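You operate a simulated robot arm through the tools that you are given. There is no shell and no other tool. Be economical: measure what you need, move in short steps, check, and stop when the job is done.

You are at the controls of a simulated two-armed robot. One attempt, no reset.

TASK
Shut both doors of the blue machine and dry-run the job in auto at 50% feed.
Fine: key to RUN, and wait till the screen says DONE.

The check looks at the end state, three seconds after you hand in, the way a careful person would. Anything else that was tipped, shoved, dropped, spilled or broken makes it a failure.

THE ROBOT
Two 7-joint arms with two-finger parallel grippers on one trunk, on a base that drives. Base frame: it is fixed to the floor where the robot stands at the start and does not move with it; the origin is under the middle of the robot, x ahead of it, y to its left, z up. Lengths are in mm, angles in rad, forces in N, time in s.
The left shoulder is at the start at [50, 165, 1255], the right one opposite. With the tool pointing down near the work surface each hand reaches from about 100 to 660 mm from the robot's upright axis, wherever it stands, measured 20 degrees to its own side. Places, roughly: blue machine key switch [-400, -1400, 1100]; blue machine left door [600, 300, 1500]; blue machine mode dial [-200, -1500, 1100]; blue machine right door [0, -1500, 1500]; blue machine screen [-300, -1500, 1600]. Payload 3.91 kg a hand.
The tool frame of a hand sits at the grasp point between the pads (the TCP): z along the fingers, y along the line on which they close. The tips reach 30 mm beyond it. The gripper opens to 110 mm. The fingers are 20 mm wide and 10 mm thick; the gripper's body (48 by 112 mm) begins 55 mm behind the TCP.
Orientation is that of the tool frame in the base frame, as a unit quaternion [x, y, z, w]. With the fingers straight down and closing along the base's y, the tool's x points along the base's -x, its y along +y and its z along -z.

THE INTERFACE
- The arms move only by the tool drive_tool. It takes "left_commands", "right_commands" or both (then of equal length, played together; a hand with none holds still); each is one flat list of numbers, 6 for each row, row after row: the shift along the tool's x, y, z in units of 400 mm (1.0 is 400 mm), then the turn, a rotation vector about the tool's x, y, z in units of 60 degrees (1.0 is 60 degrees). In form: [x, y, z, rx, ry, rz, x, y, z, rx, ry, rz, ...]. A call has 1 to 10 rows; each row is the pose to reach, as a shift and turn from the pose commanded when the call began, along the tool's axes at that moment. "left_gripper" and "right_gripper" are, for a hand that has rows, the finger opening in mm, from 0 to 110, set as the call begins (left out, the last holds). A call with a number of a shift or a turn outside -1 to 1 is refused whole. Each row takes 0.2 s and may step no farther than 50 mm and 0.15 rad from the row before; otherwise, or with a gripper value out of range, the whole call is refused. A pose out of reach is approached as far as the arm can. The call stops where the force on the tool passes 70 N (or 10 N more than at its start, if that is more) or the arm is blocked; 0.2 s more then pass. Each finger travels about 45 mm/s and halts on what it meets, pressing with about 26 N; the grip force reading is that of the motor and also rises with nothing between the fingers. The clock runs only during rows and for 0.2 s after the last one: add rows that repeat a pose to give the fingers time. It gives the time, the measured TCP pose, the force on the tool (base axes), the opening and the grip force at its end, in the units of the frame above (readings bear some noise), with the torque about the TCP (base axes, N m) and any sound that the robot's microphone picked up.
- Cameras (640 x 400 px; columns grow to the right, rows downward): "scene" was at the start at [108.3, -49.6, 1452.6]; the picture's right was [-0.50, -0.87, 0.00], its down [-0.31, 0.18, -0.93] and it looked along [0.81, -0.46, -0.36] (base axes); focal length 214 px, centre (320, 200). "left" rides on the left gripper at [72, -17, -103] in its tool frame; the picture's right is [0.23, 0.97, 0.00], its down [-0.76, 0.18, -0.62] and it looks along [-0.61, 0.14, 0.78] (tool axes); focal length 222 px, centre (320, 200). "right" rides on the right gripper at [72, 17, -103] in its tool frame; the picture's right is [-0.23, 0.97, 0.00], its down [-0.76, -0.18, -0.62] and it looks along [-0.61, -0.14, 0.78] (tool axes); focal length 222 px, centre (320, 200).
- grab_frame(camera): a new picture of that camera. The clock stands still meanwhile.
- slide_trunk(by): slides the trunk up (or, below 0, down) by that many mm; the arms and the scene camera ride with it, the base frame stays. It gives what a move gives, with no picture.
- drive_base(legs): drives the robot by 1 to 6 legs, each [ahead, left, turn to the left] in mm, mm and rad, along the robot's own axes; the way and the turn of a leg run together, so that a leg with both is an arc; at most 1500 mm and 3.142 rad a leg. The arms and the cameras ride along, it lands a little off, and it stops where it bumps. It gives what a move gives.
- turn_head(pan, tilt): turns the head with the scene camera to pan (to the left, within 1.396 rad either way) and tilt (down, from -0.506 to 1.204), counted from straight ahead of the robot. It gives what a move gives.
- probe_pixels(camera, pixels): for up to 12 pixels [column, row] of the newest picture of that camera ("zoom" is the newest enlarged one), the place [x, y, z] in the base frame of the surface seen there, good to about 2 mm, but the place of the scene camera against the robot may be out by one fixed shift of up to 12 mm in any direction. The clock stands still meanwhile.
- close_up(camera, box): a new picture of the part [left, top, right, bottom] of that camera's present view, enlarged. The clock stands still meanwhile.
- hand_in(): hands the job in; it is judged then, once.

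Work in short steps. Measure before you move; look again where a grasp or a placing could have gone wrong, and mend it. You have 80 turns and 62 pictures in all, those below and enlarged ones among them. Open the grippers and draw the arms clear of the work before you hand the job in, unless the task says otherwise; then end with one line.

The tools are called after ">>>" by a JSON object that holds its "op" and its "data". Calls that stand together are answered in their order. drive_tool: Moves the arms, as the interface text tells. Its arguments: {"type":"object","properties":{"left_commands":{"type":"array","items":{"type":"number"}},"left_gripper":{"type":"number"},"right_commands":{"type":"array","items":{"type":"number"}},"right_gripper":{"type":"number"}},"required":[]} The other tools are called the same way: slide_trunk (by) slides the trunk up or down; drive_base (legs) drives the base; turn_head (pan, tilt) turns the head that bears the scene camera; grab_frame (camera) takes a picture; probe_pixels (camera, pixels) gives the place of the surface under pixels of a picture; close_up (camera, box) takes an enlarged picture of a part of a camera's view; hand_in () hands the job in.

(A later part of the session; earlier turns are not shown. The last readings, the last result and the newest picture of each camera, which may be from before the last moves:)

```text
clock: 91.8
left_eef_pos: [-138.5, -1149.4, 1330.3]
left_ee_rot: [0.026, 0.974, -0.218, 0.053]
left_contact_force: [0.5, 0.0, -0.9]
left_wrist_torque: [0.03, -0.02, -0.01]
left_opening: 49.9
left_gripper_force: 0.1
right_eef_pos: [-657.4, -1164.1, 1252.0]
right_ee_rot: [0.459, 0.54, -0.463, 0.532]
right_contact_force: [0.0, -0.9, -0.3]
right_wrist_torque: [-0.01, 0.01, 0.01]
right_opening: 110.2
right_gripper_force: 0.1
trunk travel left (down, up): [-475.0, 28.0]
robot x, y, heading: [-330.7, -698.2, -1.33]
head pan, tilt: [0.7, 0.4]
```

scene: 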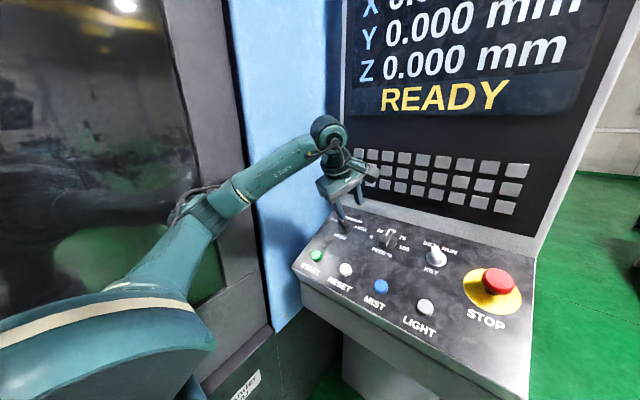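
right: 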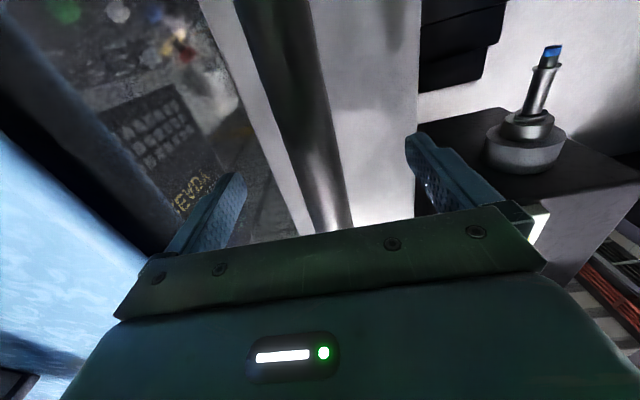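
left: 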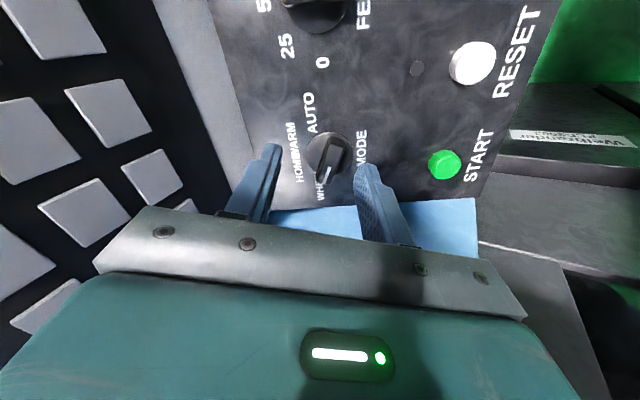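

Now drive to the working spot (ΔF ≈ +212).

>>> {"op": "drive_base", "data": {"legs": [[175, -118, 0]]}}

>>> {"op": "turn_head", "data": {"pan": -0.1, "tilt": 0.45}}

>>> {"op": "grab_frame", "data": {"camera": "scene"}}

```text
clock: 93.4
left_eef_pos: [-210.2, -1340.8, 1329.5]
left_ee_rot: [0.025, 0.974, -0.218, 0.054]
left_contact_force: [-0.6, -0.2, -0.8]
left_wrist_torque: [-0.03, -0.04, -0.01]
left_opening: 49.9
left_gripper_force: 0.0
right_eef_pos: [-729.3, -1355.7, 1251.8]
right_ee_rot: [0.459, 0.54, -0.462, 0.533]
right_contact_force: [-0.1, -0.4, -0.1]
right_wrist_torque: [0.03, 0.01, -0.01]
right_opening: 110.0
right_gripper_force: 0.1
trunk travel left (down, up): [-475.0, 28.0]
robot x, y, heading: [-402.5, -893.4, -1.332]
head pan, tilt: [0.7, 0.4]
```

```text
clock: 94.5
left_eef_pos: [-209.9, -1339.4, 1330.2]
left_ee_rot: [0.025, 0.974, -0.219, 0.052]
left_contact_force: [1.0, -0.1, -0.1]
left_wrist_torque: [-0.03, 0.03, -0.01]
left_opening: 49.8
left_gripper_force: 0.1
right_eef_pos: [-727.9, -1356.0, 1251.6]
right_ee_rot: [0.458, 0.541, -0.462, 0.533]
right_contact_force: [0.6, -0.4, -0.4]
right_wrist_torque: [0.0, 0.01, -0.01]
right_opening: 109.9
right_gripper_force: 0.0
trunk travel left (down, up): [-475.0, 28.0]
robot x, y, heading: [-394.7, -889.8, -1.336]
head pan, tilt: [-0.099, 0.45]
```

```text
16 pictures are left
```

scene: 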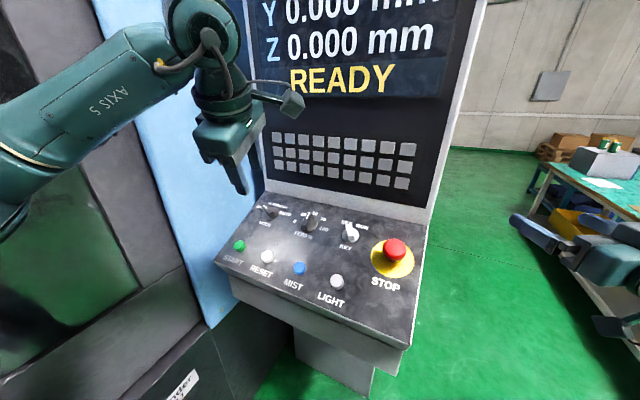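

Undo the base yaw on the hand and go to the hover over MODE.

>>> {"op": "drive_tool", "data": {"left_commands": [-0.025, -0.04, 0.077, 0.013, 0.048, 0.101, -0.05, -0.08, 0.154, 0.026, 0.095, 0.202, -0.075, -0.12, 0.23, 0.039, 0.143, 0.304, -0.1, -0.16, 0.307, 0.051, 0.19, 0.405, -0.125, -0.199, 0.384, 0.064, 0.238, 0.506]}}

>>> {"op": "grab_frame", "data": {"camera": "left"}}

```text
clock: 95.7
left_eef_pos: [-151.8, -1478.5, 1234.2]
left_ee_rot: [0.308, 0.924, -0.225, -0.014]
left_contact_force: [-0.5, -0.1, -0.6]
left_wrist_torque: [-0.05, -0.01, 0.0]
left_opening: 50.1
left_gripper_force: 0.0
right_eef_pos: [-727.7, -1355.4, 1251.2]
right_ee_rot: [0.458, 0.542, -0.462, 0.532]
right_contact_force: [1.2, 0.0, 0.4]
right_wrist_torque: [0.01, 0.0, -0.03]
right_opening: 110.0
right_gripper_force: 0.0
trunk travel left (down, up): [-475.0, 28.0]
robot x, y, heading: [-401.0, -889.1, -1.335]
head pan, tilt: [-0.099, 0.45]
```

```text
15 pictures are left
```

left: 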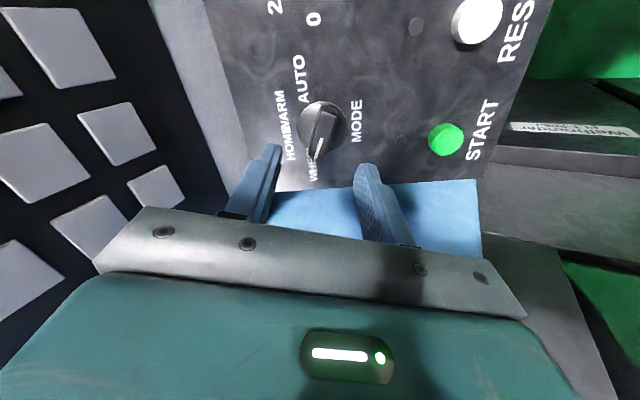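

Aligned. Descend 67 mm straddling the MODE bar and close.

>>> {"op": "drive_tool", "data": {"left_commands": [0, 0.002, 0.06, 0, 0, 0, 0, 0.002, 0.12, 0, 0, 0, 0, 0.002, 0.15, 0, 0, 0, 0, 0.002, 0.168, 0, 0, 0]}}

>>> {"op": "drive_tool", "data": {"left_commands": [0, 0, 0, 0, 0, 0, 0, 0, 0, 0, 0, 0, 0, 0, 0, 0, 0, 0, 0, 0, 0, 0, 0, 0], "left_gripper": 4}}

```text
clock: 96.7
left_eef_pos: [-162.6, -1503.8, 1172.2]
left_ee_rot: [0.307, 0.925, -0.225, -0.013]
left_contact_force: [-0.4, -0.7, 0.1]
left_wrist_torque: [0.0, -0.03, -0.01]
left_opening: 50.0
left_gripper_force: 0.0
right_eef_pos: [-727.7, -1355.2, 1250.4]
right_ee_rot: [0.459, 0.541, -0.462, 0.533]
right_contact_force: [-0.6, -0.4, 0.1]
right_wrist_torque: [0.0, -0.01, 0.01]
right_opening: 110.2
right_gripper_force: 0.1
trunk travel left (down, up): [-475.0, 28.0]
robot x, y, heading: [-400.3, -887.3, -1.331]
head pan, tilt: [-0.099, 0.45]
```

```text
clock: 97.7
left_eef_pos: [-160.6, -1503.0, 1171.5]
left_ee_rot: [0.307, 0.925, -0.222, -0.012]
left_contact_force: [3.7, 9.3, -5.5]
left_wrist_torque: [0.78, -0.66, -0.63]
left_opening: 17.2
left_gripper_force: 45.2
right_eef_pos: [-727.7, -1353.7, 1251.5]
right_ee_rot: [0.458, 0.541, -0.463, 0.532]
right_contact_force: [0.0, 1.1, 0.5]
right_wrist_torque: [-0.01, 0.04, 0.02]
right_opening: 110.3
right_gripper_force: 0.0
trunk travel left (down, up): [-475.0, 28.0]
robot x, y, heading: [-397.2, -890.9, -1.338]
head pan, tilt: [-0.099, 0.45]
```

Gripped (17 mm). Turn clockwise 45° three times.

>>> {"op": "drive_tool", "data": {"left_commands": [0, 0, 0, 0, 0, 0.125, 0, 0, 0, 0, 0, 0.25, 0, 0, 0, 0, 0, 0.375, 0, 0, 0, 0, 0, 0.5, 0, 0, 0, 0, 0, 0.625, 0, 0, 0, 0, 0, 0.75]}}

>>> {"op": "drive_tool", "data": {"left_commands": [0, 0, 0, 0, 0, 0.125, 0, 0, 0, 0, 0, 0.25, 0, 0, 0, 0, 0, 0.375, 0, 0, 0, 0, 0, 0.5, 0, 0, 0, 0, 0, 0.625, 0, 0, 0, 0, 0, 0.75]}}

>>> {"op": "drive_tool", "data": {"left_commands": [0, 0, 0, 0, 0, 0.125, 0, 0, 0, 0, 0, 0.25, 0, 0, 0, 0, 0, 0.375, 0, 0, 0, 0, 0, 0.5, 0, 0, 0, 0, 0, 0.625, 0, 0, 0, 0, 0, 0.75]}}

>>> {"op": "grab_frame", "data": {"camera": "scene"}}

```text
clock: 99.1
left_eef_pos: [-160.1, -1502.6, 1172.4]
left_ee_rot: [0.638, 0.737, -0.209, 0.074]
left_contact_force: [10.7, 18.3, -1.8]
left_wrist_torque: [1.71, -0.74, 0.06]
left_opening: 16.2
left_gripper_force: 45.5
right_eef_pos: [-726.5, -1351.8, 1252.7]
right_ee_rot: [0.457, 0.541, -0.462, 0.533]
right_contact_force: [0.5, -0.1, 0.2]
right_wrist_torque: [-0.03, -0.03, 0.01]
right_opening: 110.0
right_gripper_force: 0.1
trunk travel left (down, up): [-475.0, 28.0]
robot x, y, heading: [-397.4, -893.4, -1.334]
head pan, tilt: [-0.099, 0.45]
```

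```text
clock: 100.5
left_eef_pos: [-138.2, -1472.9, 1164.0]
left_ee_rot: [0.818, 0.525, -0.173, 0.157]
left_contact_force: [0.9, 2.2, -0.8]
left_wrist_torque: [-0.09, 0.01, 0.02]
left_opening: 5.0
left_gripper_force: 0.0
left hand out of reach, approached as far as the arm can: row 4, 5, 6
right_eef_pos: [-733.1, -1355.7, 1249.7]
right_ee_rot: [0.46, 0.54, -0.462, 0.532]
right_contact_force: [0.3, 0.6, 0.8]
right_wrist_torque: [-0.02, 0.01, 0.04]
right_opening: 109.8
right_gripper_force: 0.0
trunk travel left (down, up): [-475.0, 28.0]
robot x, y, heading: [-397.2, -892.9, -1.339]
head pan, tilt: [-0.099, 0.45]
```

```text
clock: 101.9
left_eef_pos: [-181.8, -1400.8, 1184.3]
left_ee_rot: [0.909, 0.253, -0.083, 0.32]
left_contact_force: [0.8, 1.6, -2.8]
left_wrist_torque: [-0.26, 0.04, -0.12]
left_opening: 3.8
left_gripper_force: 0.1
left hand out of reach, approached as far as the arm can: row 1, 2, 3, 4, 5, 6
right_eef_pos: [-731.8, -1351.0, 1250.5]
right_ee_rot: [0.458, 0.54, -0.462, 0.534]
right_contact_force: [-0.5, 0.2, 0.1]
right_wrist_torque: [-0.01, 0.0, 0.04]
right_opening: 110.2
right_gripper_force: 0.1
trunk travel left (down, up): [-475.0, 28.0]
robot x, y, heading: [-402.7, -891.7, -1.331]
head pan, tilt: [-0.099, 0.45]
```

```text
14 pictures are left
```

scene: 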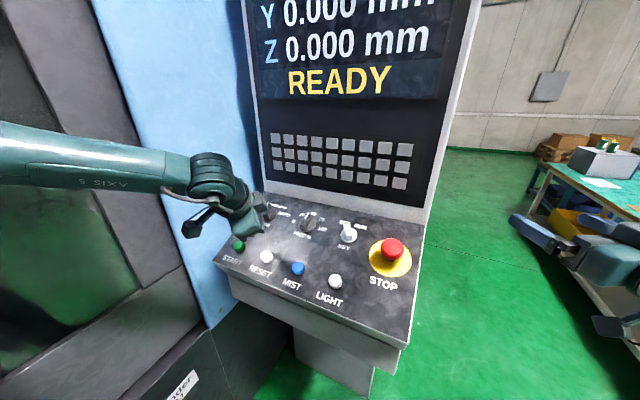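

The wrist ran out of reach and slipped off. Lift clear of the buttons while turning back toward a comfortable yaw.

>>> {"op": "drive_tool", "data": {"left_commands": [0, 0, -0.1, 0, 0, 0, 0, 0, -0.2, 0, 0, 0, 0, 0, -0.28, 0, 0, -0.125, 0, 0, -0.28, 0, 0, -0.25, 0, 0, -0.28, 0, 0, -0.375, 0, 0, -0.28, 0, 0, -0.5, 0, 0, -0.28, 0, 0, -0.625, 0, 0, -0.28, 0, 0, -0.75, 0, 0, -0.28, 0, 0, -0.875, 0, 0, -0.28, 0, 0, -1.0], "left_gripper": 50}}

>>> {"op": "close_up", "data": {"camera": "scene", "box": [210, 185, 420, 310]}}

```text
clock: 104.1
left_eef_pos: [-175.3, -1334.8, 1264.9]
left_ee_rot: [0.659, 0.677, -0.229, 0.235]
left_contact_force: [-0.7, -0.3, -1.0]
left_wrist_torque: [-0.01, -0.04, -0.01]
left_opening: 50.0
left_gripper_force: 0.2
left hand out of reach, approached as far as the arm can: row 1, 2
right_eef_pos: [-727.6, -1354.2, 1250.8]
right_ee_rot: [0.459, 0.541, -0.462, 0.532]
right_contact_force: [-0.5, 0.1, 0.1]
right_wrist_torque: [0.02, 0.02, 0.01]
right_opening: 109.9
right_gripper_force: 0.0
trunk travel left (down, up): [-475.0, 28.0]
robot x, y, heading: [-397.8, -891.7, -1.33]
head pan, tilt: [-0.099, 0.45]
```

```text
3.05 times, centred on (315, 248) of scene
```

zoom: 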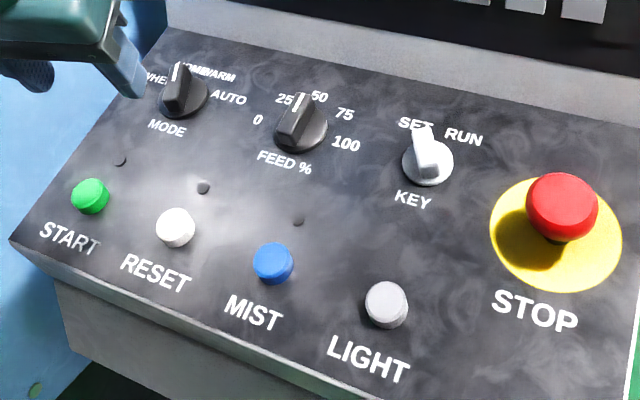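

MODE now sits near HOME (−25°). The wrist can't turn further clockwise gripping the flats, so I'll grip the bar by its ends (hand turned 90° more CCW), which keeps the rest of the turn within the wrist's range.

>>> {"op": "drive_tool", "data": {"left_commands": [-0.038, 0.008, 0.048, -0.006, 0.025, -0.133, -0.077, 0.016, 0.097, -0.012, 0.051, -0.266, -0.115, 0.024, 0.145, -0.018, 0.076, -0.399, -0.154, 0.032, 0.194, -0.025, 0.101, -0.531, -0.192, 0.04, 0.242, -0.031, 0.127, -0.664, -0.231, 0.048, 0.291, -0.037, 0.152, -0.797], "left_gripper": 80}}

>>> {"op": "drive_tool", "data": {"left_commands": [0, 0, 0, -0.006, 0.025, -0.133, 0, 0, 0, -0.012, 0.051, -0.266, 0, 0, 0, -0.018, 0.076, -0.399, 0, 0, 0, -0.025, 0.101, -0.531, 0, 0, 0, -0.031, 0.127, -0.664, 0, 0, 0, -0.037, 0.152, -0.797]}}

>>> {"op": "grab_frame", "data": {"camera": "left"}}

```text
clock: 105.5
left_eef_pos: [-154.3, -1481.6, 1231.1]
left_ee_rot: [0.34, 0.906, -0.24, 0.082]
left_contact_force: [0.6, 0.2, 0.1]
left_wrist_torque: [0.0, 0.0, 0.0]
left_opening: 80.1
left_gripper_force: 0.2
right_eef_pos: [-728.2, -1356.9, 1251.5]
right_ee_rot: [0.458, 0.542, -0.461, 0.533]
right_contact_force: [-0.4, 0.1, -1.0]
right_wrist_torque: [-0.01, 0.0, 0.02]
right_opening: 109.8
right_gripper_force: 0.1
trunk travel left (down, up): [-475.0, 28.0]
robot x, y, heading: [-399.5, -888.4, -1.332]
head pan, tilt: [-0.099, 0.45]
```

```text
clock: 106.9
left_eef_pos: [-154.1, -1479.5, 1231.9]
left_ee_rot: [-0.04, 0.973, -0.208, -0.086]
left_contact_force: [0.1, 0.9, 0.0]
left_wrist_torque: [0.0, -0.03, -0.04]
left_opening: 80.0
left_gripper_force: 0.0
right_eef_pos: [-728.0, -1354.5, 1251.8]
right_ee_rot: [0.459, 0.54, -0.462, 0.533]
right_contact_force: [-0.9, -0.9, -0.2]
right_wrist_torque: [0.0, -0.01, 0.02]
right_opening: 110.0
right_gripper_force: 0.1
trunk travel left (down, up): [-475.0, 28.0]
robot x, y, heading: [-397.7, -891.6, -1.335]
head pan, tilt: [-0.099, 0.45]
```

```text
12 pictures are left
```

left: 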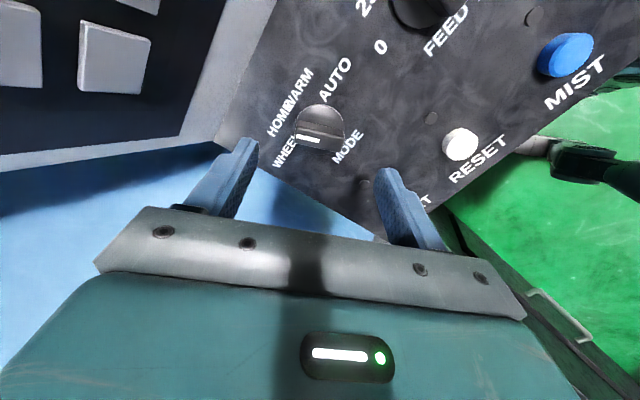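

The bar lies along the closing line. Descend, close on its ends and turn +45°.

>>> {"op": "drive_tool", "data": {"left_commands": [-0.006, 0.002, 0.06, 0, 0, 0, -0.006, 0.002, 0.12, 0, 0, 0, -0.006, 0.002, 0.145, 0, 0, 0, -0.006, 0.002, 0.162, 0, 0, 0]}}

>>> {"op": "drive_tool", "data": {"left_commands": [0, 0, 0, 0, 0, 0, 0, 0, 0, 0, 0, 0, 0, 0, 0, 0, 0, 0, 0, 0, 0, 0, 0, 0, 0, 0, 0, 0, 0, 0], "left_gripper": 20}}

>>> {"op": "drive_tool", "data": {"left_commands": [0, 0, 0, 0, 0, 0.125, 0, 0, 0, 0, 0, 0.25, 0, 0, 0, 0, 0, 0.375, 0, 0, 0, 0, 0, 0.5, 0, 0, 0, 0, 0, 0.625, 0, 0, 0, 0, 0, 0.75]}}

```text
clock: 107.9
left_eef_pos: [-162.5, -1505.5, 1171.4]
left_ee_rot: [-0.04, 0.973, -0.209, -0.086]
left_contact_force: [0.5, -1.0, -0.3]
left_wrist_torque: [-0.03, -0.02, 0.0]
left_opening: 80.3
left_gripper_force: 0.2
right_eef_pos: [-728.3, -1355.3, 1251.0]
right_ee_rot: [0.458, 0.541, -0.462, 0.533]
right_contact_force: [0.3, -0.3, -0.6]
right_wrist_torque: [-0.02, -0.02, 0.03]
right_opening: 109.9
right_gripper_force: 0.1
trunk travel left (down, up): [-475.0, 28.0]
robot x, y, heading: [-397.1, -897.6, -1.33]
head pan, tilt: [-0.099, 0.45]
```

```text
clock: 109.1
left_eef_pos: [-161.0, -1505.8, 1172.4]
left_ee_rot: [-0.04, 0.973, -0.209, -0.086]
left_contact_force: [0.5, -1.8, 1.6]
left_wrist_torque: [0.45, -0.06, -0.08]
left_opening: 43.9
left_gripper_force: 44.9
right_eef_pos: [-727.3, -1355.5, 1251.6]
right_ee_rot: [0.458, 0.541, -0.462, 0.533]
right_contact_force: [-0.4, 0.1, -0.3]
right_wrist_torque: [0.02, 0.01, -0.04]
right_opening: 109.8
right_gripper_force: 0.0
trunk travel left (down, up): [-475.0, 28.0]
robot x, y, heading: [-398.4, -888.4, -1.334]
head pan, tilt: [-0.099, 0.45]
```

```text
clock: 110.5
left_eef_pos: [-161.7, -1504.6, 1170.5]
left_ee_rot: [0.339, 0.913, -0.225, 0.0]
left_contact_force: [0.5, 8.9, -2.7]
left_wrist_torque: [1.78, 0.18, -0.23]
left_opening: 43.7
left_gripper_force: 45.7
right_eef_pos: [-727.0, -1355.0, 1250.9]
right_ee_rot: [0.458, 0.541, -0.462, 0.532]
right_contact_force: [-0.4, 0.1, 0.2]
right_wrist_torque: [-0.01, 0.02, -0.01]
right_opening: 110.1
right_gripper_force: 0.0
trunk travel left (down, up): [-475.0, 28.0]
robot x, y, heading: [-403.2, -896.7, -1.334]
head pan, tilt: [-0.099, 0.45]
```

Holding at 44 mm opening and turning well. Another +50°.

>>> {"op": "drive_tool", "data": {"left_commands": [0, 0, 0, 0, 0, 0.125, 0, 0, 0, 0, 0, 0.25, 0, 0, 0, 0, 0, 0.375, 0, 0, 0, 0, 0, 0.5, 0, 0, 0, 0, 0, 0.625, 0, 0, 0, 0, 0, 0.75, 0, 0, 0, 0, 0, 0.85]}}

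>>> {"op": "grab_frame", "data": {"camera": "left"}}

```text
clock: 112.1
left_eef_pos: [-159.1, -1504.2, 1171.9]
left_ee_rot: [0.697, 0.681, -0.201, 0.096]
left_contact_force: [2.2, 10.5, -13.8]
left_wrist_torque: [1.15, -0.52, 1.21]
left_opening: 44.9
left_gripper_force: 44.7
right_eef_pos: [-728.3, -1355.5, 1251.7]
right_ee_rot: [0.458, 0.541, -0.462, 0.532]
right_contact_force: [0.4, 0.1, -0.1]
right_wrist_torque: [0.0, -0.01, -0.01]
right_opening: 110.0
right_gripper_force: 0.1
trunk travel left (down, up): [-475.0, 28.0]
robot x, y, heading: [-398.4, -894.0, -1.335]
head pan, tilt: [-0.099, 0.45]
```

```text
11 pictures are left
```

left: 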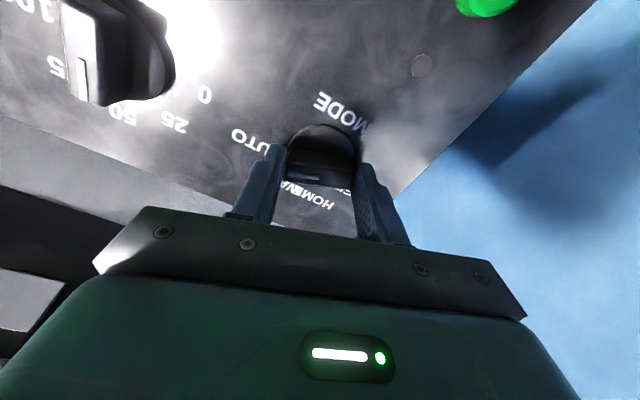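

Bar is now at ≈+71°. Release, lift, and read the screen.

>>> {"op": "drive_tool", "data": {"left_commands": [0, 0, 0, 0, 0, 0, 0, 0, 0, 0, 0, 0, 0, 0, 0, 0, 0, 0, 0, 0, -0.08, 0, 0, 0, 0, 0, -0.16, 0, 0, 0, 0, 0, -0.25, 0, 0, 0], "left_gripper": 80}}

>>> {"op": "turn_head", "data": {"pan": -0.25, "tilt": 0.25}}

>>> {"op": "grab_frame", "data": {"camera": "scene"}}

```text
clock: 113.5
left_eef_pos: [-145.6, -1463.3, 1262.5]
left_ee_rot: [0.698, 0.679, -0.205, 0.098]
left_contact_force: [-1.1, 0.6, 0.8]
left_wrist_torque: [0.03, 0.01, 0.02]
left_opening: 80.0
left_gripper_force: 0.1
right_eef_pos: [-727.7, -1354.7, 1251.7]
right_ee_rot: [0.458, 0.541, -0.462, 0.532]
right_contact_force: [0.3, 0.4, 0.2]
right_wrist_torque: [-0.02, -0.01, 0.01]
right_opening: 110.2
right_gripper_force: 0.1
trunk travel left (down, up): [-475.0, 28.0]
robot x, y, heading: [-395.6, -891.8, -1.331]
head pan, tilt: [-0.099, 0.45]
```

```text
clock: 114.2
left_eef_pos: [-145.7, -1464.2, 1261.7]
left_ee_rot: [0.697, 0.68, -0.204, 0.098]
left_contact_force: [-0.3, -0.2, -0.2]
left_wrist_torque: [-0.02, 0.03, -0.01]
left_opening: 79.9
left_gripper_force: 0.0
right_eef_pos: [-728.3, -1355.3, 1251.8]
right_ee_rot: [0.458, 0.542, -0.461, 0.533]
right_contact_force: [0.0, 0.8, -0.4]
right_wrist_torque: [0.0, -0.04, 0.0]
right_opening: 110.0
right_gripper_force: 0.1
trunk travel left (down, up): [-475.0, 28.0]
robot x, y, heading: [-400.9, -890.3, -1.331]
head pan, tilt: [-0.25, 0.25]
```

```text
10 pictures are left
```

scene: 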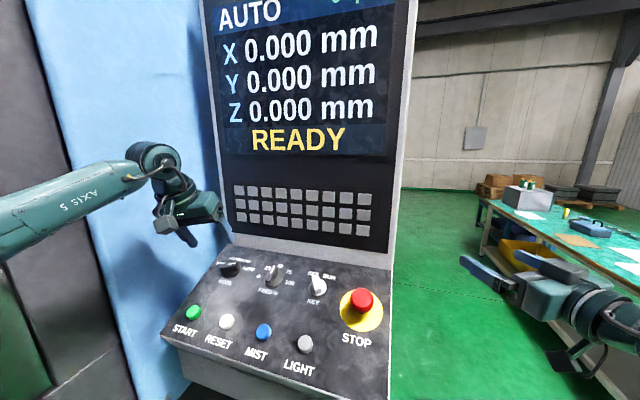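

Screen reads AUTO; this view shows screen and panel together. Next the KEY: move over it (≈(-392,-1429,1159)) and turn the hand to grip its ends (key at ≈−28°).

>>> {"op": "drive_tool", "data": {"left_commands": [0.032, -0.096, 0.015, 0, 0, -0.137, 0.064, -0.192, 0.029, 0, 0, -0.274, 0.096, -0.289, 0.044, 0, 0, -0.411, 0.127, -0.385, 0.059, 0, 0, -0.548, 0.159, -0.481, 0.073, 0, 0, -0.685, 0.191, -0.577, 0.088, 0, 0, -0.822]}}

>>> {"op": "drive_tool", "data": {"left_commands": [0, 0, 0, 0, 0, -0.137, 0, 0, 0, 0, 0, -0.274, 0, 0, 0, 0, 0, -0.411, 0, 0, 0, 0, 0, -0.548, 0, 0, 0, 0, 0, -0.685, 0, 0, 0, 0, 0, -0.822]}}

>>> {"op": "grab_frame", "data": {"camera": "left"}}

```text
clock: 115.6
left_eef_pos: [-378.3, -1396.8, 1233.7]
left_ee_rot: [0.349, 0.909, -0.226, 0.004]
left_contact_force: [0.1, -0.1, -0.9]
left_wrist_torque: [0.0, -0.02, -0.01]
left_opening: 80.0
left_gripper_force: 0.0
right_eef_pos: [-729.0, -1355.1, 1251.7]
right_ee_rot: [0.459, 0.541, -0.461, 0.533]
right_contact_force: [0.1, 0.3, 0.3]
right_wrist_torque: [-0.01, 0.02, 0.03]
right_opening: 110.0
right_gripper_force: 0.1
trunk travel left (down, up): [-475.0, 28.0]
robot x, y, heading: [-399.9, -894.5, -1.333]
head pan, tilt: [-0.25, 0.25]
```

```text
clock: 117.0
left_eef_pos: [-379.7, -1397.1, 1231.3]
left_ee_rot: [-0.061, 0.972, -0.206, -0.091]
left_contact_force: [-0.4, -1.0, -0.9]
left_wrist_torque: [0.0, 0.01, 0.01]
left_opening: 80.0
left_gripper_force: 0.0
right_eef_pos: [-729.0, -1355.3, 1251.8]
right_ee_rot: [0.459, 0.541, -0.462, 0.533]
right_contact_force: [0.0, 0.1, -0.5]
right_wrist_torque: [0.04, 0.03, 0.0]
right_opening: 109.7
right_gripper_force: 0.1
trunk travel left (down, up): [-475.0, 28.0]
robot x, y, heading: [-397.3, -888.1, -1.331]
head pan, tilt: [-0.25, 0.25]
```

```text
9 pictures are left
```

left: 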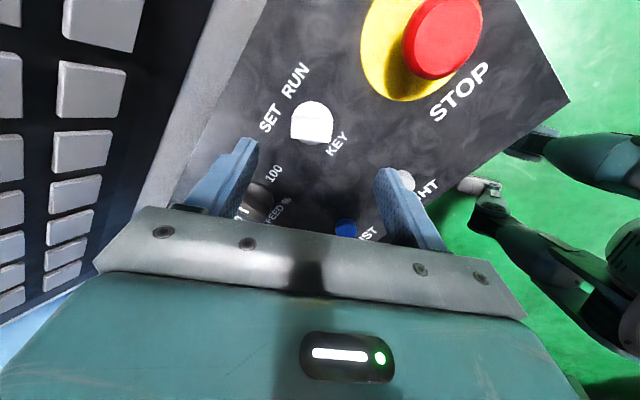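

Key looks ~15–20 px off compared with MODE's alignment; probe its top (pixels around (312,122)).

>>> {"op": "probe_pixels", "data": {"camera": "left", "pixels": [[297, 128], [304, 130], [312, 131], [320, 132], [327, 133], [297, 138], [312, 141], [327, 142], [312, 120], [320, 110], [312, 105], [330, 145]]}}

>>> {"op": "close_up", "data": {"camera": "left", "box": [272, 82, 352, 162]}}

```text
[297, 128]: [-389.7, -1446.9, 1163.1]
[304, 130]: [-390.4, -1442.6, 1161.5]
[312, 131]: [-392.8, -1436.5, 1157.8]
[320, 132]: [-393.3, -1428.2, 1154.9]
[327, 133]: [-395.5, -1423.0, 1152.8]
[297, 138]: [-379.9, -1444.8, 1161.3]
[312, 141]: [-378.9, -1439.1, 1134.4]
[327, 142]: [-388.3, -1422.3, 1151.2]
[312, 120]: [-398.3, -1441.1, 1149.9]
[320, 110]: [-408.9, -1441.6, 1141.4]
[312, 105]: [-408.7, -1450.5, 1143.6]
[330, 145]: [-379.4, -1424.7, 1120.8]
```

```text
5.00 times, centred on (312, 122) of left
```

zoom: 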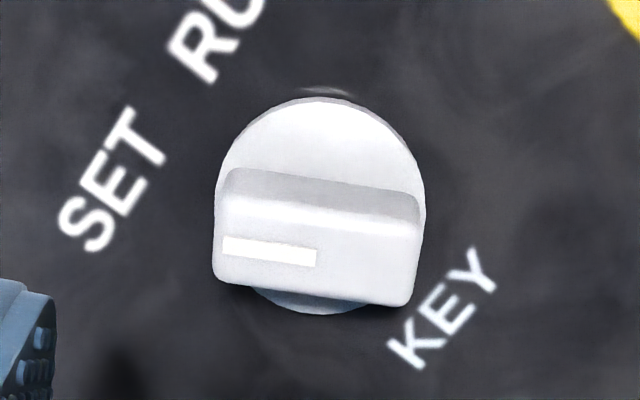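

Key centre refined to ≈(-390,-1437,1158), at −30°. Descend, close on the ends, and turn +60°.

>>> {"op": "drive_tool", "data": {"left_commands": [-0.002, -0.015, 0.06, 0, 0, 0, -0.002, -0.015, 0.12, 0, 0, 0, -0.002, -0.015, 0.15, 0, 0, 0, -0.002, -0.015, 0.169, 0, 0, 0]}}

>>> {"op": "drive_tool", "data": {"left_commands": [0, 0, 0, 0, 0, 0, 0, 0, 0, 0, 0, 0, 0, 0, 0, 0, 0, 0, 0, 0, 0, 0, 0, 0, 0, 0, 0, 0, 0, 0], "left_gripper": 20}}

>>> {"op": "drive_tool", "data": {"left_commands": [0, 0, 0, 0, 0, 0.125, 0, 0, 0, 0, 0, 0.25, 0, 0, 0, 0, 0, 0.375, 0, 0, 0, 0, 0, 0.5, 0, 0, 0, 0, 0, 0.625, 0, 0, 0, 0, 0, 0.75, 0, 0, 0, 0, 0, 0.875, 0, 0, 0, 0, 0, 1.0]}}

>>> {"op": "grab_frame", "data": {"camera": "left"}}

```text
clock: 118.0
left_eef_pos: [-390.4, -1427.0, 1172.8]
left_ee_rot: [-0.061, 0.972, -0.207, -0.091]
left_contact_force: [-0.1, 0.5, -0.6]
left_wrist_torque: [0.04, 0.02, 0.02]
left_opening: 80.0
left_gripper_force: 0.1
right_eef_pos: [-729.1, -1355.0, 1251.3]
right_ee_rot: [0.459, 0.54, -0.463, 0.532]
right_contact_force: [0.8, 0.8, 0.9]
right_wrist_torque: [0.05, -0.01, -0.04]
right_opening: 110.0
right_gripper_force: 0.2
trunk travel left (down, up): [-475.0, 28.0]
robot x, y, heading: [-399.9, -889.9, -1.333]
head pan, tilt: [-0.25, 0.25]
```

```text
clock: 119.2
left_eef_pos: [-389.5, -1431.1, 1174.0]
left_ee_rot: [-0.062, 0.972, -0.209, -0.092]
left_contact_force: [-3.1, -23.5, 15.9]
left_wrist_torque: [-0.16, 0.21, -0.12]
left_opening: 36.4
left_gripper_force: 45.4
right_eef_pos: [-729.3, -1357.0, 1249.8]
right_ee_rot: [0.459, 0.542, -0.462, 0.532]
right_contact_force: [0.5, 0.1, 0.5]
right_wrist_torque: [-0.01, -0.02, 0.0]
right_opening: 110.0
right_gripper_force: 0.1
trunk travel left (down, up): [-475.0, 28.0]
robot x, y, heading: [-396.5, -890.4, -1.335]
head pan, tilt: [-0.25, 0.25]
```

```text
clock: 121.0
left_eef_pos: [-389.3, -1427.4, 1171.8]
left_ee_rot: [0.434, 0.872, -0.223, 0.024]
left_contact_force: [-7.8, -7.1, 11.0]
left_wrist_torque: [0.65, 0.3, 1.13]
left_opening: 37.0
left_gripper_force: 44.8
right_eef_pos: [-729.3, -1355.8, 1251.6]
right_ee_rot: [0.459, 0.541, -0.461, 0.533]
right_contact_force: [0.3, -0.3, 0.7]
right_wrist_torque: [-0.03, 0.02, 0.0]
right_opening: 110.1
right_gripper_force: 0.1
trunk travel left (down, up): [-475.0, 28.0]
robot x, y, heading: [-398.8, -893.3, -1.333]
head pan, tilt: [-0.25, 0.25]
```

```text
7 pictures are left
```

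left: 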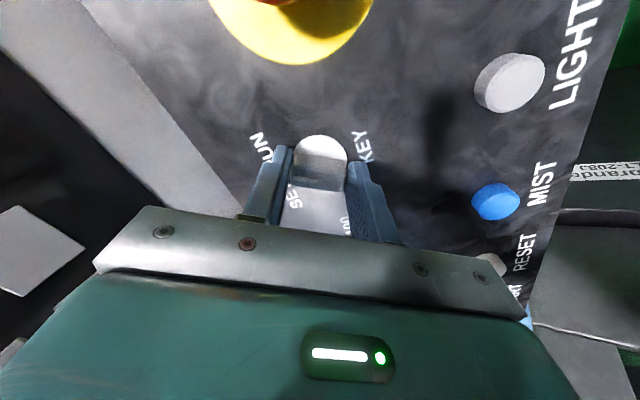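

Key points to RUN (mark end by "RUN"). Release, lift, close the fingers and move to hover above START.

>>> {"op": "drive_tool", "data": {"left_commands": [0, 0, 0, 0, 0, 0, 0, 0, 0, 0, 0, 0, 0, 0, 0, 0, 0, 0, 0, 0, -0.08, 0, 0, 0, 0, 0, -0.16, 0, 0, 0, 0, 0, -0.25, 0, 0, 0], "left_gripper": 80}}

>>> {"op": "drive_tool", "data": {"left_commands": [-0.052, 0.085, 0.011, 0, 0, 0, -0.105, 0.17, 0.022, 0, 0, 0, -0.157, 0.255, 0.033, 0, 0, 0, -0.21, 0.34, 0.044, 0, 0, 0, -0.262, 0.425, 0.055, 0, 0, 0, -0.315, 0.51, 0.066, 0, 0, 0, -0.367, 0.595, 0.077, 0, 0, 0], "left_gripper": 0}}

>>> {"op": "grab_frame", "data": {"camera": "scene"}}

```text
clock: 122.4
left_eef_pos: [-376.6, -1387.2, 1262.6]
left_ee_rot: [0.434, 0.872, -0.225, 0.025]
left_contact_force: [0.9, 0.9, 1.1]
left_wrist_torque: [0.03, 0.03, -0.01]
left_opening: 79.9
left_gripper_force: 0.1
right_eef_pos: [-727.2, -1353.4, 1251.6]
right_ee_rot: [0.458, 0.541, -0.462, 0.533]
right_contact_force: [-1.0, 0.3, 0.2]
right_wrist_torque: [0.02, 0.03, -0.02]
right_opening: 109.9
right_gripper_force: 0.1
trunk travel left (down, up): [-475.0, 28.0]
robot x, y, heading: [-398.6, -891.9, -1.336]
head pan, tilt: [-0.25, 0.25]
```

```text
clock: 124.0
left_eef_pos: [-104.2, -1386.6, 1180.1]
left_ee_rot: [0.433, 0.873, -0.225, 0.025]
left_contact_force: [0.8, -0.1, -0.2]
left_wrist_torque: [0.02, 0.01, 0.02]
left_opening: 0.0
left_gripper_force: 25.7
right_eef_pos: [-727.4, -1354.3, 1252.5]
right_ee_rot: [0.459, 0.541, -0.462, 0.532]
right_contact_force: [-0.9, -0.2, 0.5]
right_wrist_torque: [0.0, -0.03, -0.03]
right_opening: 109.9
right_gripper_force: 0.1
trunk travel left (down, up): [-475.0, 28.0]
robot x, y, heading: [-399.1, -894.0, -1.33]
head pan, tilt: [-0.25, 0.25]
```

```text
6 pictures are left
```

scene: 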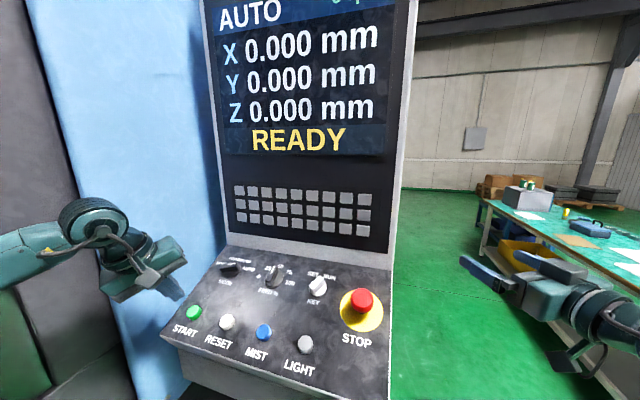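

AUTO / READY, feed 50, key RUN. Press START: descend with closed fingers ~8 mm past contact, then back off.

>>> {"op": "drive_tool", "data": {"left_commands": [0.005, 0.002, 0.06, 0, 0, 0, 0.005, 0.002, 0.12, 0, 0, 0, 0.005, 0.002, 0.145, 0, 0, 0, 0.005, 0.002, 0.155, 0, 0, 0, 0.005, 0.002, 0.165, 0, 0, 0, 0.005, 0.002, 0.165, 0, 0, 0, 0.005, 0.002, 0.1, 0, 0, 0, 0.005, 0.002, 0.0, 0, 0, 0]}}

>>> {"op": "grab_frame", "data": {"camera": "scene"}}

```text
clock: 125.8
left_eef_pos: [-104.6, -1383.7, 1181.5]
left_ee_rot: [0.434, 0.872, -0.224, 0.024]
left_contact_force: [-0.3, -0.2, -0.1]
left_wrist_torque: [-0.02, -0.04, -0.01]
left_opening: 0.0
left_gripper_force: 26.2
right_eef_pos: [-728.3, -1354.0, 1251.0]
right_ee_rot: [0.458, 0.541, -0.462, 0.533]
right_contact_force: [1.1, 0.6, 0.2]
right_wrist_torque: [-0.03, -0.01, 0.01]
right_opening: 110.1
right_gripper_force: 0.1
trunk travel left (down, up): [-475.0, 28.0]
robot x, y, heading: [-398.8, -890.1, -1.339]
head pan, tilt: [-0.25, 0.25]
heard: click
```

```text
5 pictures are left
```

scene: 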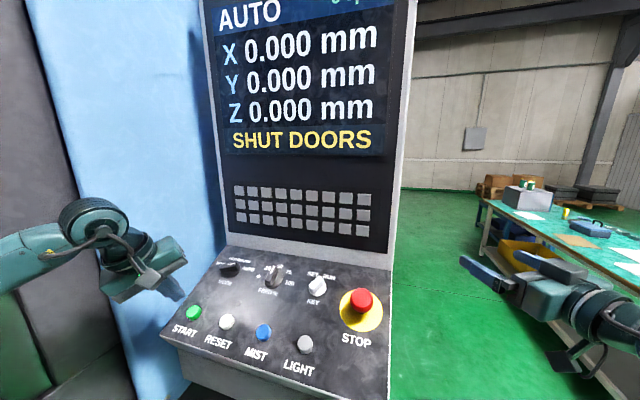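

The machine says SHUT DOORS — a door isn't quite home (my elbow may have nudged it). Look at the seam with an enlarged view.

>>> {"op": "turn_head", "data": {"pan": 1.396, "tilt": 0.1}}

>>> {"op": "close_up", "data": {"camera": "scene", "box": [160, 80, 360, 205]}}

```text
clock: 127.5
left_eef_pos: [-105.9, -1385.6, 1181.4]
left_ee_rot: [0.434, 0.872, -0.224, 0.025]
left_contact_force: [0.3, -0.5, -0.5]
left_wrist_torque: [0.03, 0.0, -0.03]
left_opening: 0.0
left_gripper_force: 26.3
right_eef_pos: [-728.6, -1355.2, 1251.9]
right_ee_rot: [0.459, 0.54, -0.462, 0.533]
right_contact_force: [-1.0, -0.6, -0.1]
right_wrist_torque: [-0.05, 0.03, -0.01]
right_opening: 110.1
right_gripper_force: 0.1
trunk travel left (down, up): [-475.0, 28.0]
robot x, y, heading: [-398.9, -891.3, -1.328]
head pan, tilt: [1.396, 0.099]
```

```text
3.20 times, centred on (260, 142) of scene
```

zoom: 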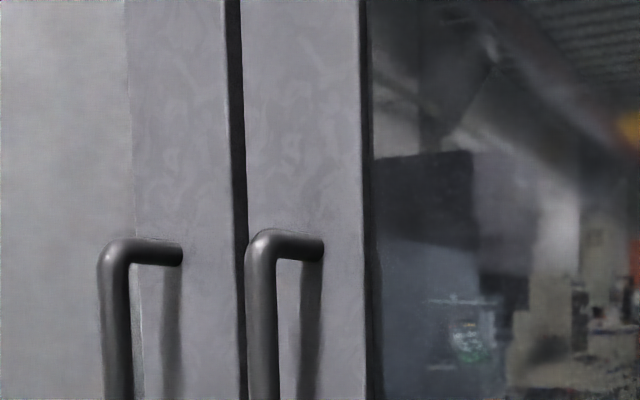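

>>> {"op": "probe_pixels", "data": {"camera": "zoom", "pixels": [[215, 150], [224, 150], [230, 150], [235, 150], [240, 150], [246, 150], [252, 150], [262, 150], [115, 300], [262, 300], [115, 350], [262, 350]]}}

```text
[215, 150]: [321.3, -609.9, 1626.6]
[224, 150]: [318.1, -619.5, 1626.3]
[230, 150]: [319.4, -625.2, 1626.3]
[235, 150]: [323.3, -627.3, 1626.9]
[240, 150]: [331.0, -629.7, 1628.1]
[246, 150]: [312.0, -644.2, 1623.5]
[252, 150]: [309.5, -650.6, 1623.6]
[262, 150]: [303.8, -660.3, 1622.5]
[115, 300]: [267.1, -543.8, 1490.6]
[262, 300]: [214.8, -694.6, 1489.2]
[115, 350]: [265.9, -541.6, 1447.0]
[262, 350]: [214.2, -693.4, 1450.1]
```

The right door moved back ~13 mm. I'll retract the left hand, back off from the console, face the machine and push the right handle home with the right hand (still horizontal).

>>> {"op": "drive_tool", "data": {"left_commands": [0.056, -0.018, -0.077, 0, 0, 0, 0.112, -0.036, -0.153, 0, 0, 0, 0.168, -0.054, -0.23, 0, 0, 0, 0.224, -0.072, -0.307, 0, 0, 0, 0.28, -0.09, -0.383, 0, 0, 0, 0.336, -0.108, -0.46, 0, 0, 0]}}

>>> {"op": "drive_base", "data": {"legs": [[-350, 0, 0], [0, 0, 1.016]]}}

```text
clock: 128.9
left_eef_pos: [-194.6, -1231.9, 1328.2]
left_ee_rot: [0.433, 0.872, -0.225, 0.025]
left_contact_force: [0.2, 0.0, -0.2]
left_wrist_torque: [0.0, 0.02, -0.01]
left_opening: 0.0
left_gripper_force: 26.2
right_eef_pos: [-729.6, -1354.7, 1251.4]
right_ee_rot: [0.459, 0.54, -0.462, 0.533]
right_contact_force: [-0.8, 0.6, -0.1]
right_wrist_torque: [-0.01, -0.01, 0.02]
right_opening: 110.0
right_gripper_force: 0.0
trunk travel left (down, up): [-475.0, 28.0]
robot x, y, heading: [-395.9, -890.6, -1.326]
head pan, tilt: [1.396, 0.099]
```

```text
clock: 133.8
left_eef_pos: [-83.8, -558.8, 1326.4]
left_ee_rot: [-0.05, 0.973, -0.183, 0.131]
left_contact_force: [-0.5, 0.4, -1.3]
left_wrist_torque: [0.01, -0.04, -0.03]
left_opening: 0.2
left_gripper_force: 26.1
right_eef_pos: [-253.4, -1079.6, 1252.4]
right_ee_rot: [0.135, 0.696, -0.142, 0.691]
right_contact_force: [0.0, -1.1, 0.4]
right_wrist_torque: [0.0, -0.01, -0.01]
right_opening: 109.8
right_gripper_force: 0.1
trunk travel left (down, up): [-475.0, 28.0]
robot x, y, heading: [-479.4, -558.3, -0.308]
head pan, tilt: [1.396, 0.099]
```

Drive 518 mm left, then 185 ahead, bringing the right hand in front of the right handle.

>>> {"op": "drive_base", "data": {"legs": [[0, 518, 0], [185, 0, 0]]}}

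>>> {"op": "grab_frame", "data": {"camera": "right"}}

```text
clock: 137.9
left_eef_pos: [257.0, -126.6, 1327.6]
left_ee_rot: [-0.046, 0.973, -0.184, 0.131]
left_contact_force: [0.3, -1.0, -0.1]
left_wrist_torque: [0.03, -0.01, -0.01]
left_opening: 0.0
left_gripper_force: 25.7
right_eef_pos: [81.1, -644.4, 1251.5]
right_ee_rot: [0.137, 0.696, -0.144, 0.69]
right_contact_force: [0.0, -0.1, -0.8]
right_wrist_torque: [-0.02, 0.01, -0.01]
right_opening: 109.9
right_gripper_force: 0.0
trunk travel left (down, up): [-475.0, 28.0]
robot x, y, heading: [-138.7, -123.1, -0.319]
head pan, tilt: [1.396, 0.099]
```

```text
3 pictures are left
```

right: 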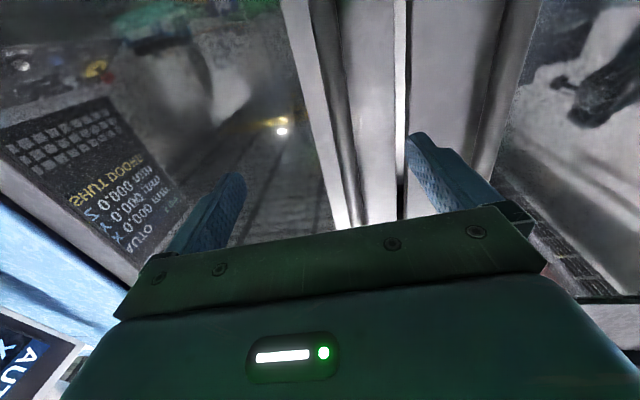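

Measure both bars and the seam in this right-camera picture.

>>> {"op": "probe_pixels", "data": {"camera": "right", "pixels": [[345, 150], [340, 110], [350, 185], [490, 120], [497, 80], [485, 160], [394, 60], [400, 60], [405, 60], [410, 60], [414, 60]]}}

```text
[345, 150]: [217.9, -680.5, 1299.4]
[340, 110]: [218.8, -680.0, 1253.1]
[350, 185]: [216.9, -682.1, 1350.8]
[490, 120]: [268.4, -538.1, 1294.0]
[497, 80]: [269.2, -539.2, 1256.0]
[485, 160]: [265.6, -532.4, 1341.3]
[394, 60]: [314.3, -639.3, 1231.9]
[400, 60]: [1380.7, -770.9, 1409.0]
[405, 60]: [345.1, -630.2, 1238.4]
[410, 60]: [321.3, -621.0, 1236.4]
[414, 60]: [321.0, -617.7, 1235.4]
```

Right bar at lateral 580 (closed ≈566–570). Approach it, straightening the hand, then close.

>>> {"op": "drive_tool", "data": {"right_commands": [0, 0.03, 0.05, -0.036, 0, 0, 0, 0.049, 0.14, -0.072, 0, 0, 0, 0.049, 0.24, -0.072, 0, 0, 0, 0.049, 0.32, -0.072, 0, 0, 0, 0.049, 0.385, -0.072, 0, 0]}}

>>> {"op": "drive_tool", "data": {"right_commands": [0, 0, 0, 0, 0, 0, 0, 0, 0, 0, 0, 0, 0, 0, 0, 0, 0, 0, 0, 0, 0, 0, 0, 0, 0, 0, 0, 0, 0, 0, 0, 0, 0, 0, 0, 0], "right_gripper": 10}}

>>> {"op": "drive_tool", "data": {"right_commands": [0, 0.015, 0, 0, 0, 0, 0, 0.03, 0, 0, 0, 0, 0, 0.045, 0, 0, 0, 0, 0, 0.06, 0, 0, 0, 0, 0, 0.075, 0, 0, 0, 0, 0, 0.09, 0, 0, 0, 0, 0, 0.1, 0, 0, 0, 0]}}

```text
clock: 139.2
left_eef_pos: [256.5, -126.9, 1326.6]
left_ee_rot: [-0.046, 0.973, -0.184, 0.13]
left_contact_force: [-0.4, -0.4, 0.1]
left_wrist_torque: [-0.04, 0.0, 0.02]
left_opening: 0.1
left_gripper_force: 26.8
right_eef_pos: [230.3, -688.3, 1253.3]
right_ee_rot: [0.112, 0.7, -0.118, 0.695]
right_contact_force: [0.3, 0.4, -0.5]
right_wrist_torque: [-0.01, 0.01, 0.01]
right_opening: 110.0
right_gripper_force: 0.0
trunk travel left (down, up): [-475.0, 28.0]
robot x, y, heading: [-141.0, -118.1, -0.318]
head pan, tilt: [1.396, 0.099]
```

```text
clock: 140.6
left_eef_pos: [255.5, -125.2, 1326.6]
left_ee_rot: [-0.046, 0.973, -0.185, 0.13]
left_contact_force: [0.0, -0.8, -0.9]
left_wrist_torque: [-0.02, -0.01, -0.01]
left_opening: 0.0
left_gripper_force: 25.8
right_eef_pos: [230.1, -685.9, 1253.1]
right_ee_rot: [0.11, 0.701, -0.116, 0.695]
right_contact_force: [2.6, 7.7, -1.8]
right_wrist_torque: [0.35, -0.43, 0.1]
right_opening: 23.5
right_gripper_force: 39.6
trunk travel left (down, up): [-475.0, 28.0]
robot x, y, heading: [-139.6, -121.4, -0.317]
head pan, tilt: [1.396, 0.099]
```

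```text
clock: 142.1
left_eef_pos: [254.7, -129.2, 1326.1]
left_ee_rot: [-0.044, 0.973, -0.184, 0.131]
left_contact_force: [0.4, 1.4, -0.7]
left_wrist_torque: [-0.01, 0.0, -0.01]
left_opening: 0.0
left_gripper_force: 26.5
right_eef_pos: [234.7, -676.2, 1251.9]
right_ee_rot: [0.135, 0.696, -0.145, 0.691]
right_contact_force: [-12.5, -19.3, -4.7]
right_wrist_torque: [1.11, 0.21, -0.32]
right_opening: 24.1
right_gripper_force: 44.6
trunk travel left (down, up): [-475.0, 28.0]
robot x, y, heading: [-143.7, -122.0, -0.316]
head pan, tilt: [1.396, 0.099]
stopped in row 7 (right hand): the force on the tool passed its limit (the readings are from after the stop); the commanded pose is now the measured one
```

Door back at its stop (570, same as before). Hold, release gently and retract.

>>> {"op": "drive_tool", "data": {"right_commands": [0, 0, 0, 0, 0, 0, 0, 0, 0, 0, 0, 0, 0, 0, 0, 0, 0, 0, 0, 0, 0, 0, 0, 0, 0, 0, 0, 0, 0, 0, 0, 0, -0.09, 0, 0, 0, 0, 0, -0.18, 0, 0, 0, 0, 0, -0.27, 0, 0, 0, 0, 0, -0.36, 0, 0, 0], "right_gripper": 110}}

>>> {"op": "drive_base", "data": {"legs": [[-185, 0, 0], [0, -518, 0]]}}

```text
clock: 144.1
left_eef_pos: [256.0, -127.9, 1327.1]
left_ee_rot: [-0.045, 0.973, -0.183, 0.13]
left_contact_force: [0.4, 0.3, 0.7]
left_wrist_torque: [0.03, -0.01, 0.01]
left_opening: 0.1
left_gripper_force: 25.9
right_eef_pos: [107.4, -631.1, 1257.3]
right_ee_rot: [0.126, 0.695, -0.139, 0.694]
right_contact_force: [0.3, -0.2, -0.6]
right_wrist_torque: [0.02, -0.01, -0.02]
right_opening: 110.0
right_gripper_force: 0.1
right hand out of reach, approached as far as the arm can: row 9
trunk travel left (down, up): [-475.0, 28.0]
robot x, y, heading: [-139.2, -120.1, -0.323]
head pan, tilt: [1.396, 0.099]
```

```text
clock: 148.2
left_eef_pos: [-77.1, -552.6, 1326.7]
left_ee_rot: [-0.042, 0.973, -0.184, 0.13]
left_contact_force: [0.3, -0.5, 0.8]
left_wrist_torque: [0.03, 0.01, -0.02]
left_opening: 0.1
left_gripper_force: 26.2
right_eef_pos: [-228.1, -1055.6, 1257.1]
right_ee_rot: [0.129, 0.695, -0.141, 0.693]
right_contact_force: [0.3, 0.5, 0.0]
right_wrist_torque: [0.0, -0.03, 0.0]
right_opening: 109.8
right_gripper_force: 0.0
trunk travel left (down, up): [-475.0, 28.0]
robot x, y, heading: [-474.4, -541.1, -0.322]
head pan, tilt: [1.396, 0.099]
```

Return to the console work spot: turn −1.01, drive 359 ahead.

>>> {"op": "drive_base", "data": {"legs": [[0, 0, -1.01], [357, -9, 0]]}}

>>> {"op": "turn_head", "data": {"pan": -0.25, "tilt": 0.25}}

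```text
clock: 153.1
left_eef_pos: [-209.8, -1228.4, 1326.6]
left_ee_rot: [0.442, 0.868, -0.225, 0.022]
left_contact_force: [-0.8, 0.3, -1.1]
left_wrist_torque: [0.01, 0.01, -0.03]
left_opening: 0.0
left_gripper_force: 25.9
right_eef_pos: [-719.2, -1357.5, 1257.5]
right_ee_rot: [0.453, 0.543, -0.465, 0.533]
right_contact_force: [0.7, 0.1, 0.8]
right_wrist_torque: [0.02, 0.01, 0.0]
right_opening: 110.1
right_gripper_force: 0.0
trunk travel left (down, up): [-475.0, 28.0]
robot x, y, heading: [-408.6, -883.0, -1.351]
head pan, tilt: [1.396, 0.099]
```

```text
clock: 154.8
left_eef_pos: [-210.2, -1227.8, 1327.2]
left_ee_rot: [0.442, 0.868, -0.223, 0.022]
left_contact_force: [0.3, -0.2, -0.3]
left_wrist_torque: [0.02, 0.0, -0.01]
left_opening: 0.0
left_gripper_force: 26.0
right_eef_pos: [-719.1, -1357.7, 1256.1]
right_ee_rot: [0.454, 0.542, -0.465, 0.533]
right_contact_force: [0.1, 0.4, 0.5]
right_wrist_torque: [0.0, 0.0, -0.01]
right_opening: 110.0
right_gripper_force: 0.1
trunk travel left (down, up): [-475.0, 28.0]
robot x, y, heading: [-406.4, -884.5, -1.357]
head pan, tilt: [-0.25, 0.25]
```

Move the left hand back to the START hover.

>>> {"op": "drive_tool", "data": {"left_commands": [-0.062, 0.023, 0.074, 0, 0, 0, -0.123, 0.047, 0.149, 0, 0, 0, -0.185, 0.07, 0.223, 0, 0, 0, -0.247, 0.094, 0.298, 0, 0, 0, -0.308, 0.117, 0.372, 0, 0, 0, -0.37, 0.141, 0.446, 0, 0, 0]}}

```text
clock: 156.2
left_eef_pos: [-105.7, -1385.7, 1179.0]
left_ee_rot: [0.443, 0.868, -0.224, 0.022]
left_contact_force: [-0.2, 0.1, -0.4]
left_wrist_torque: [0.03, 0.04, -0.03]
left_opening: 0.1
left_gripper_force: 26.4
right_eef_pos: [-719.0, -1358.2, 1256.5]
right_ee_rot: [0.453, 0.542, -0.465, 0.533]
right_contact_force: [-0.3, 0.3, 0.1]
right_wrist_torque: [0.04, -0.01, -0.03]
right_opening: 110.2
right_gripper_force: 0.1
trunk travel left (down, up): [-475.0, 28.0]
robot x, y, heading: [-408.8, -885.0, -1.359]
head pan, tilt: [-0.25, 0.25]
5 turns are left
```

At the START hover. Press START (8 mm past contact), back off, and read the screen.

>>> {"op": "drive_tool", "data": {"left_commands": [0.005, 0.002, 0.06, 0, 0, 0, 0.005, 0.002, 0.12, 0, 0, 0, 0.005, 0.002, 0.145, 0, 0, 0, 0.005, 0.002, 0.155, 0, 0, 0, 0.005, 0.002, 0.165, 0, 0, 0, 0.005, 0.002, 0.165, 0, 0, 0, 0.005, 0.002, 0.1, 0, 0, 0, 0.005, 0.002, 0.0, 0, 0, 0]}}

>>> {"op": "grab_frame", "data": {"camera": "scene"}}

```text
clock: 158.0
left_eef_pos: [-108.2, -1382.5, 1180.7]
left_ee_rot: [0.444, 0.867, -0.224, 0.022]
left_contact_force: [0.3, 0.4, 0.2]
left_wrist_torque: [0.0, 0.01, 0.0]
left_opening: 0.2
left_gripper_force: 25.2
right_eef_pos: [-719.7, -1357.9, 1257.3]
right_ee_rot: [0.453, 0.542, -0.465, 0.534]
right_contact_force: [-0.9, 0.8, 0.4]
right_wrist_torque: [0.0, 0.01, -0.01]
right_opening: 109.8
right_gripper_force: 0.0
trunk travel left (down, up): [-475.0, 28.0]
robot x, y, heading: [-408.3, -887.6, -1.356]
head pan, tilt: [-0.25, 0.25]
heard: click
```

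```text
2 pictures are left
4 turns are left
```

scene: 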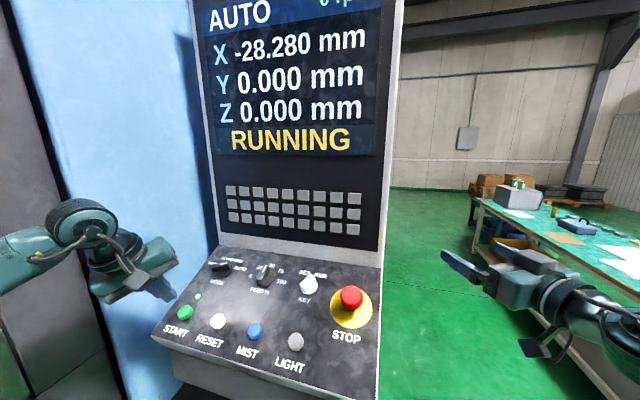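

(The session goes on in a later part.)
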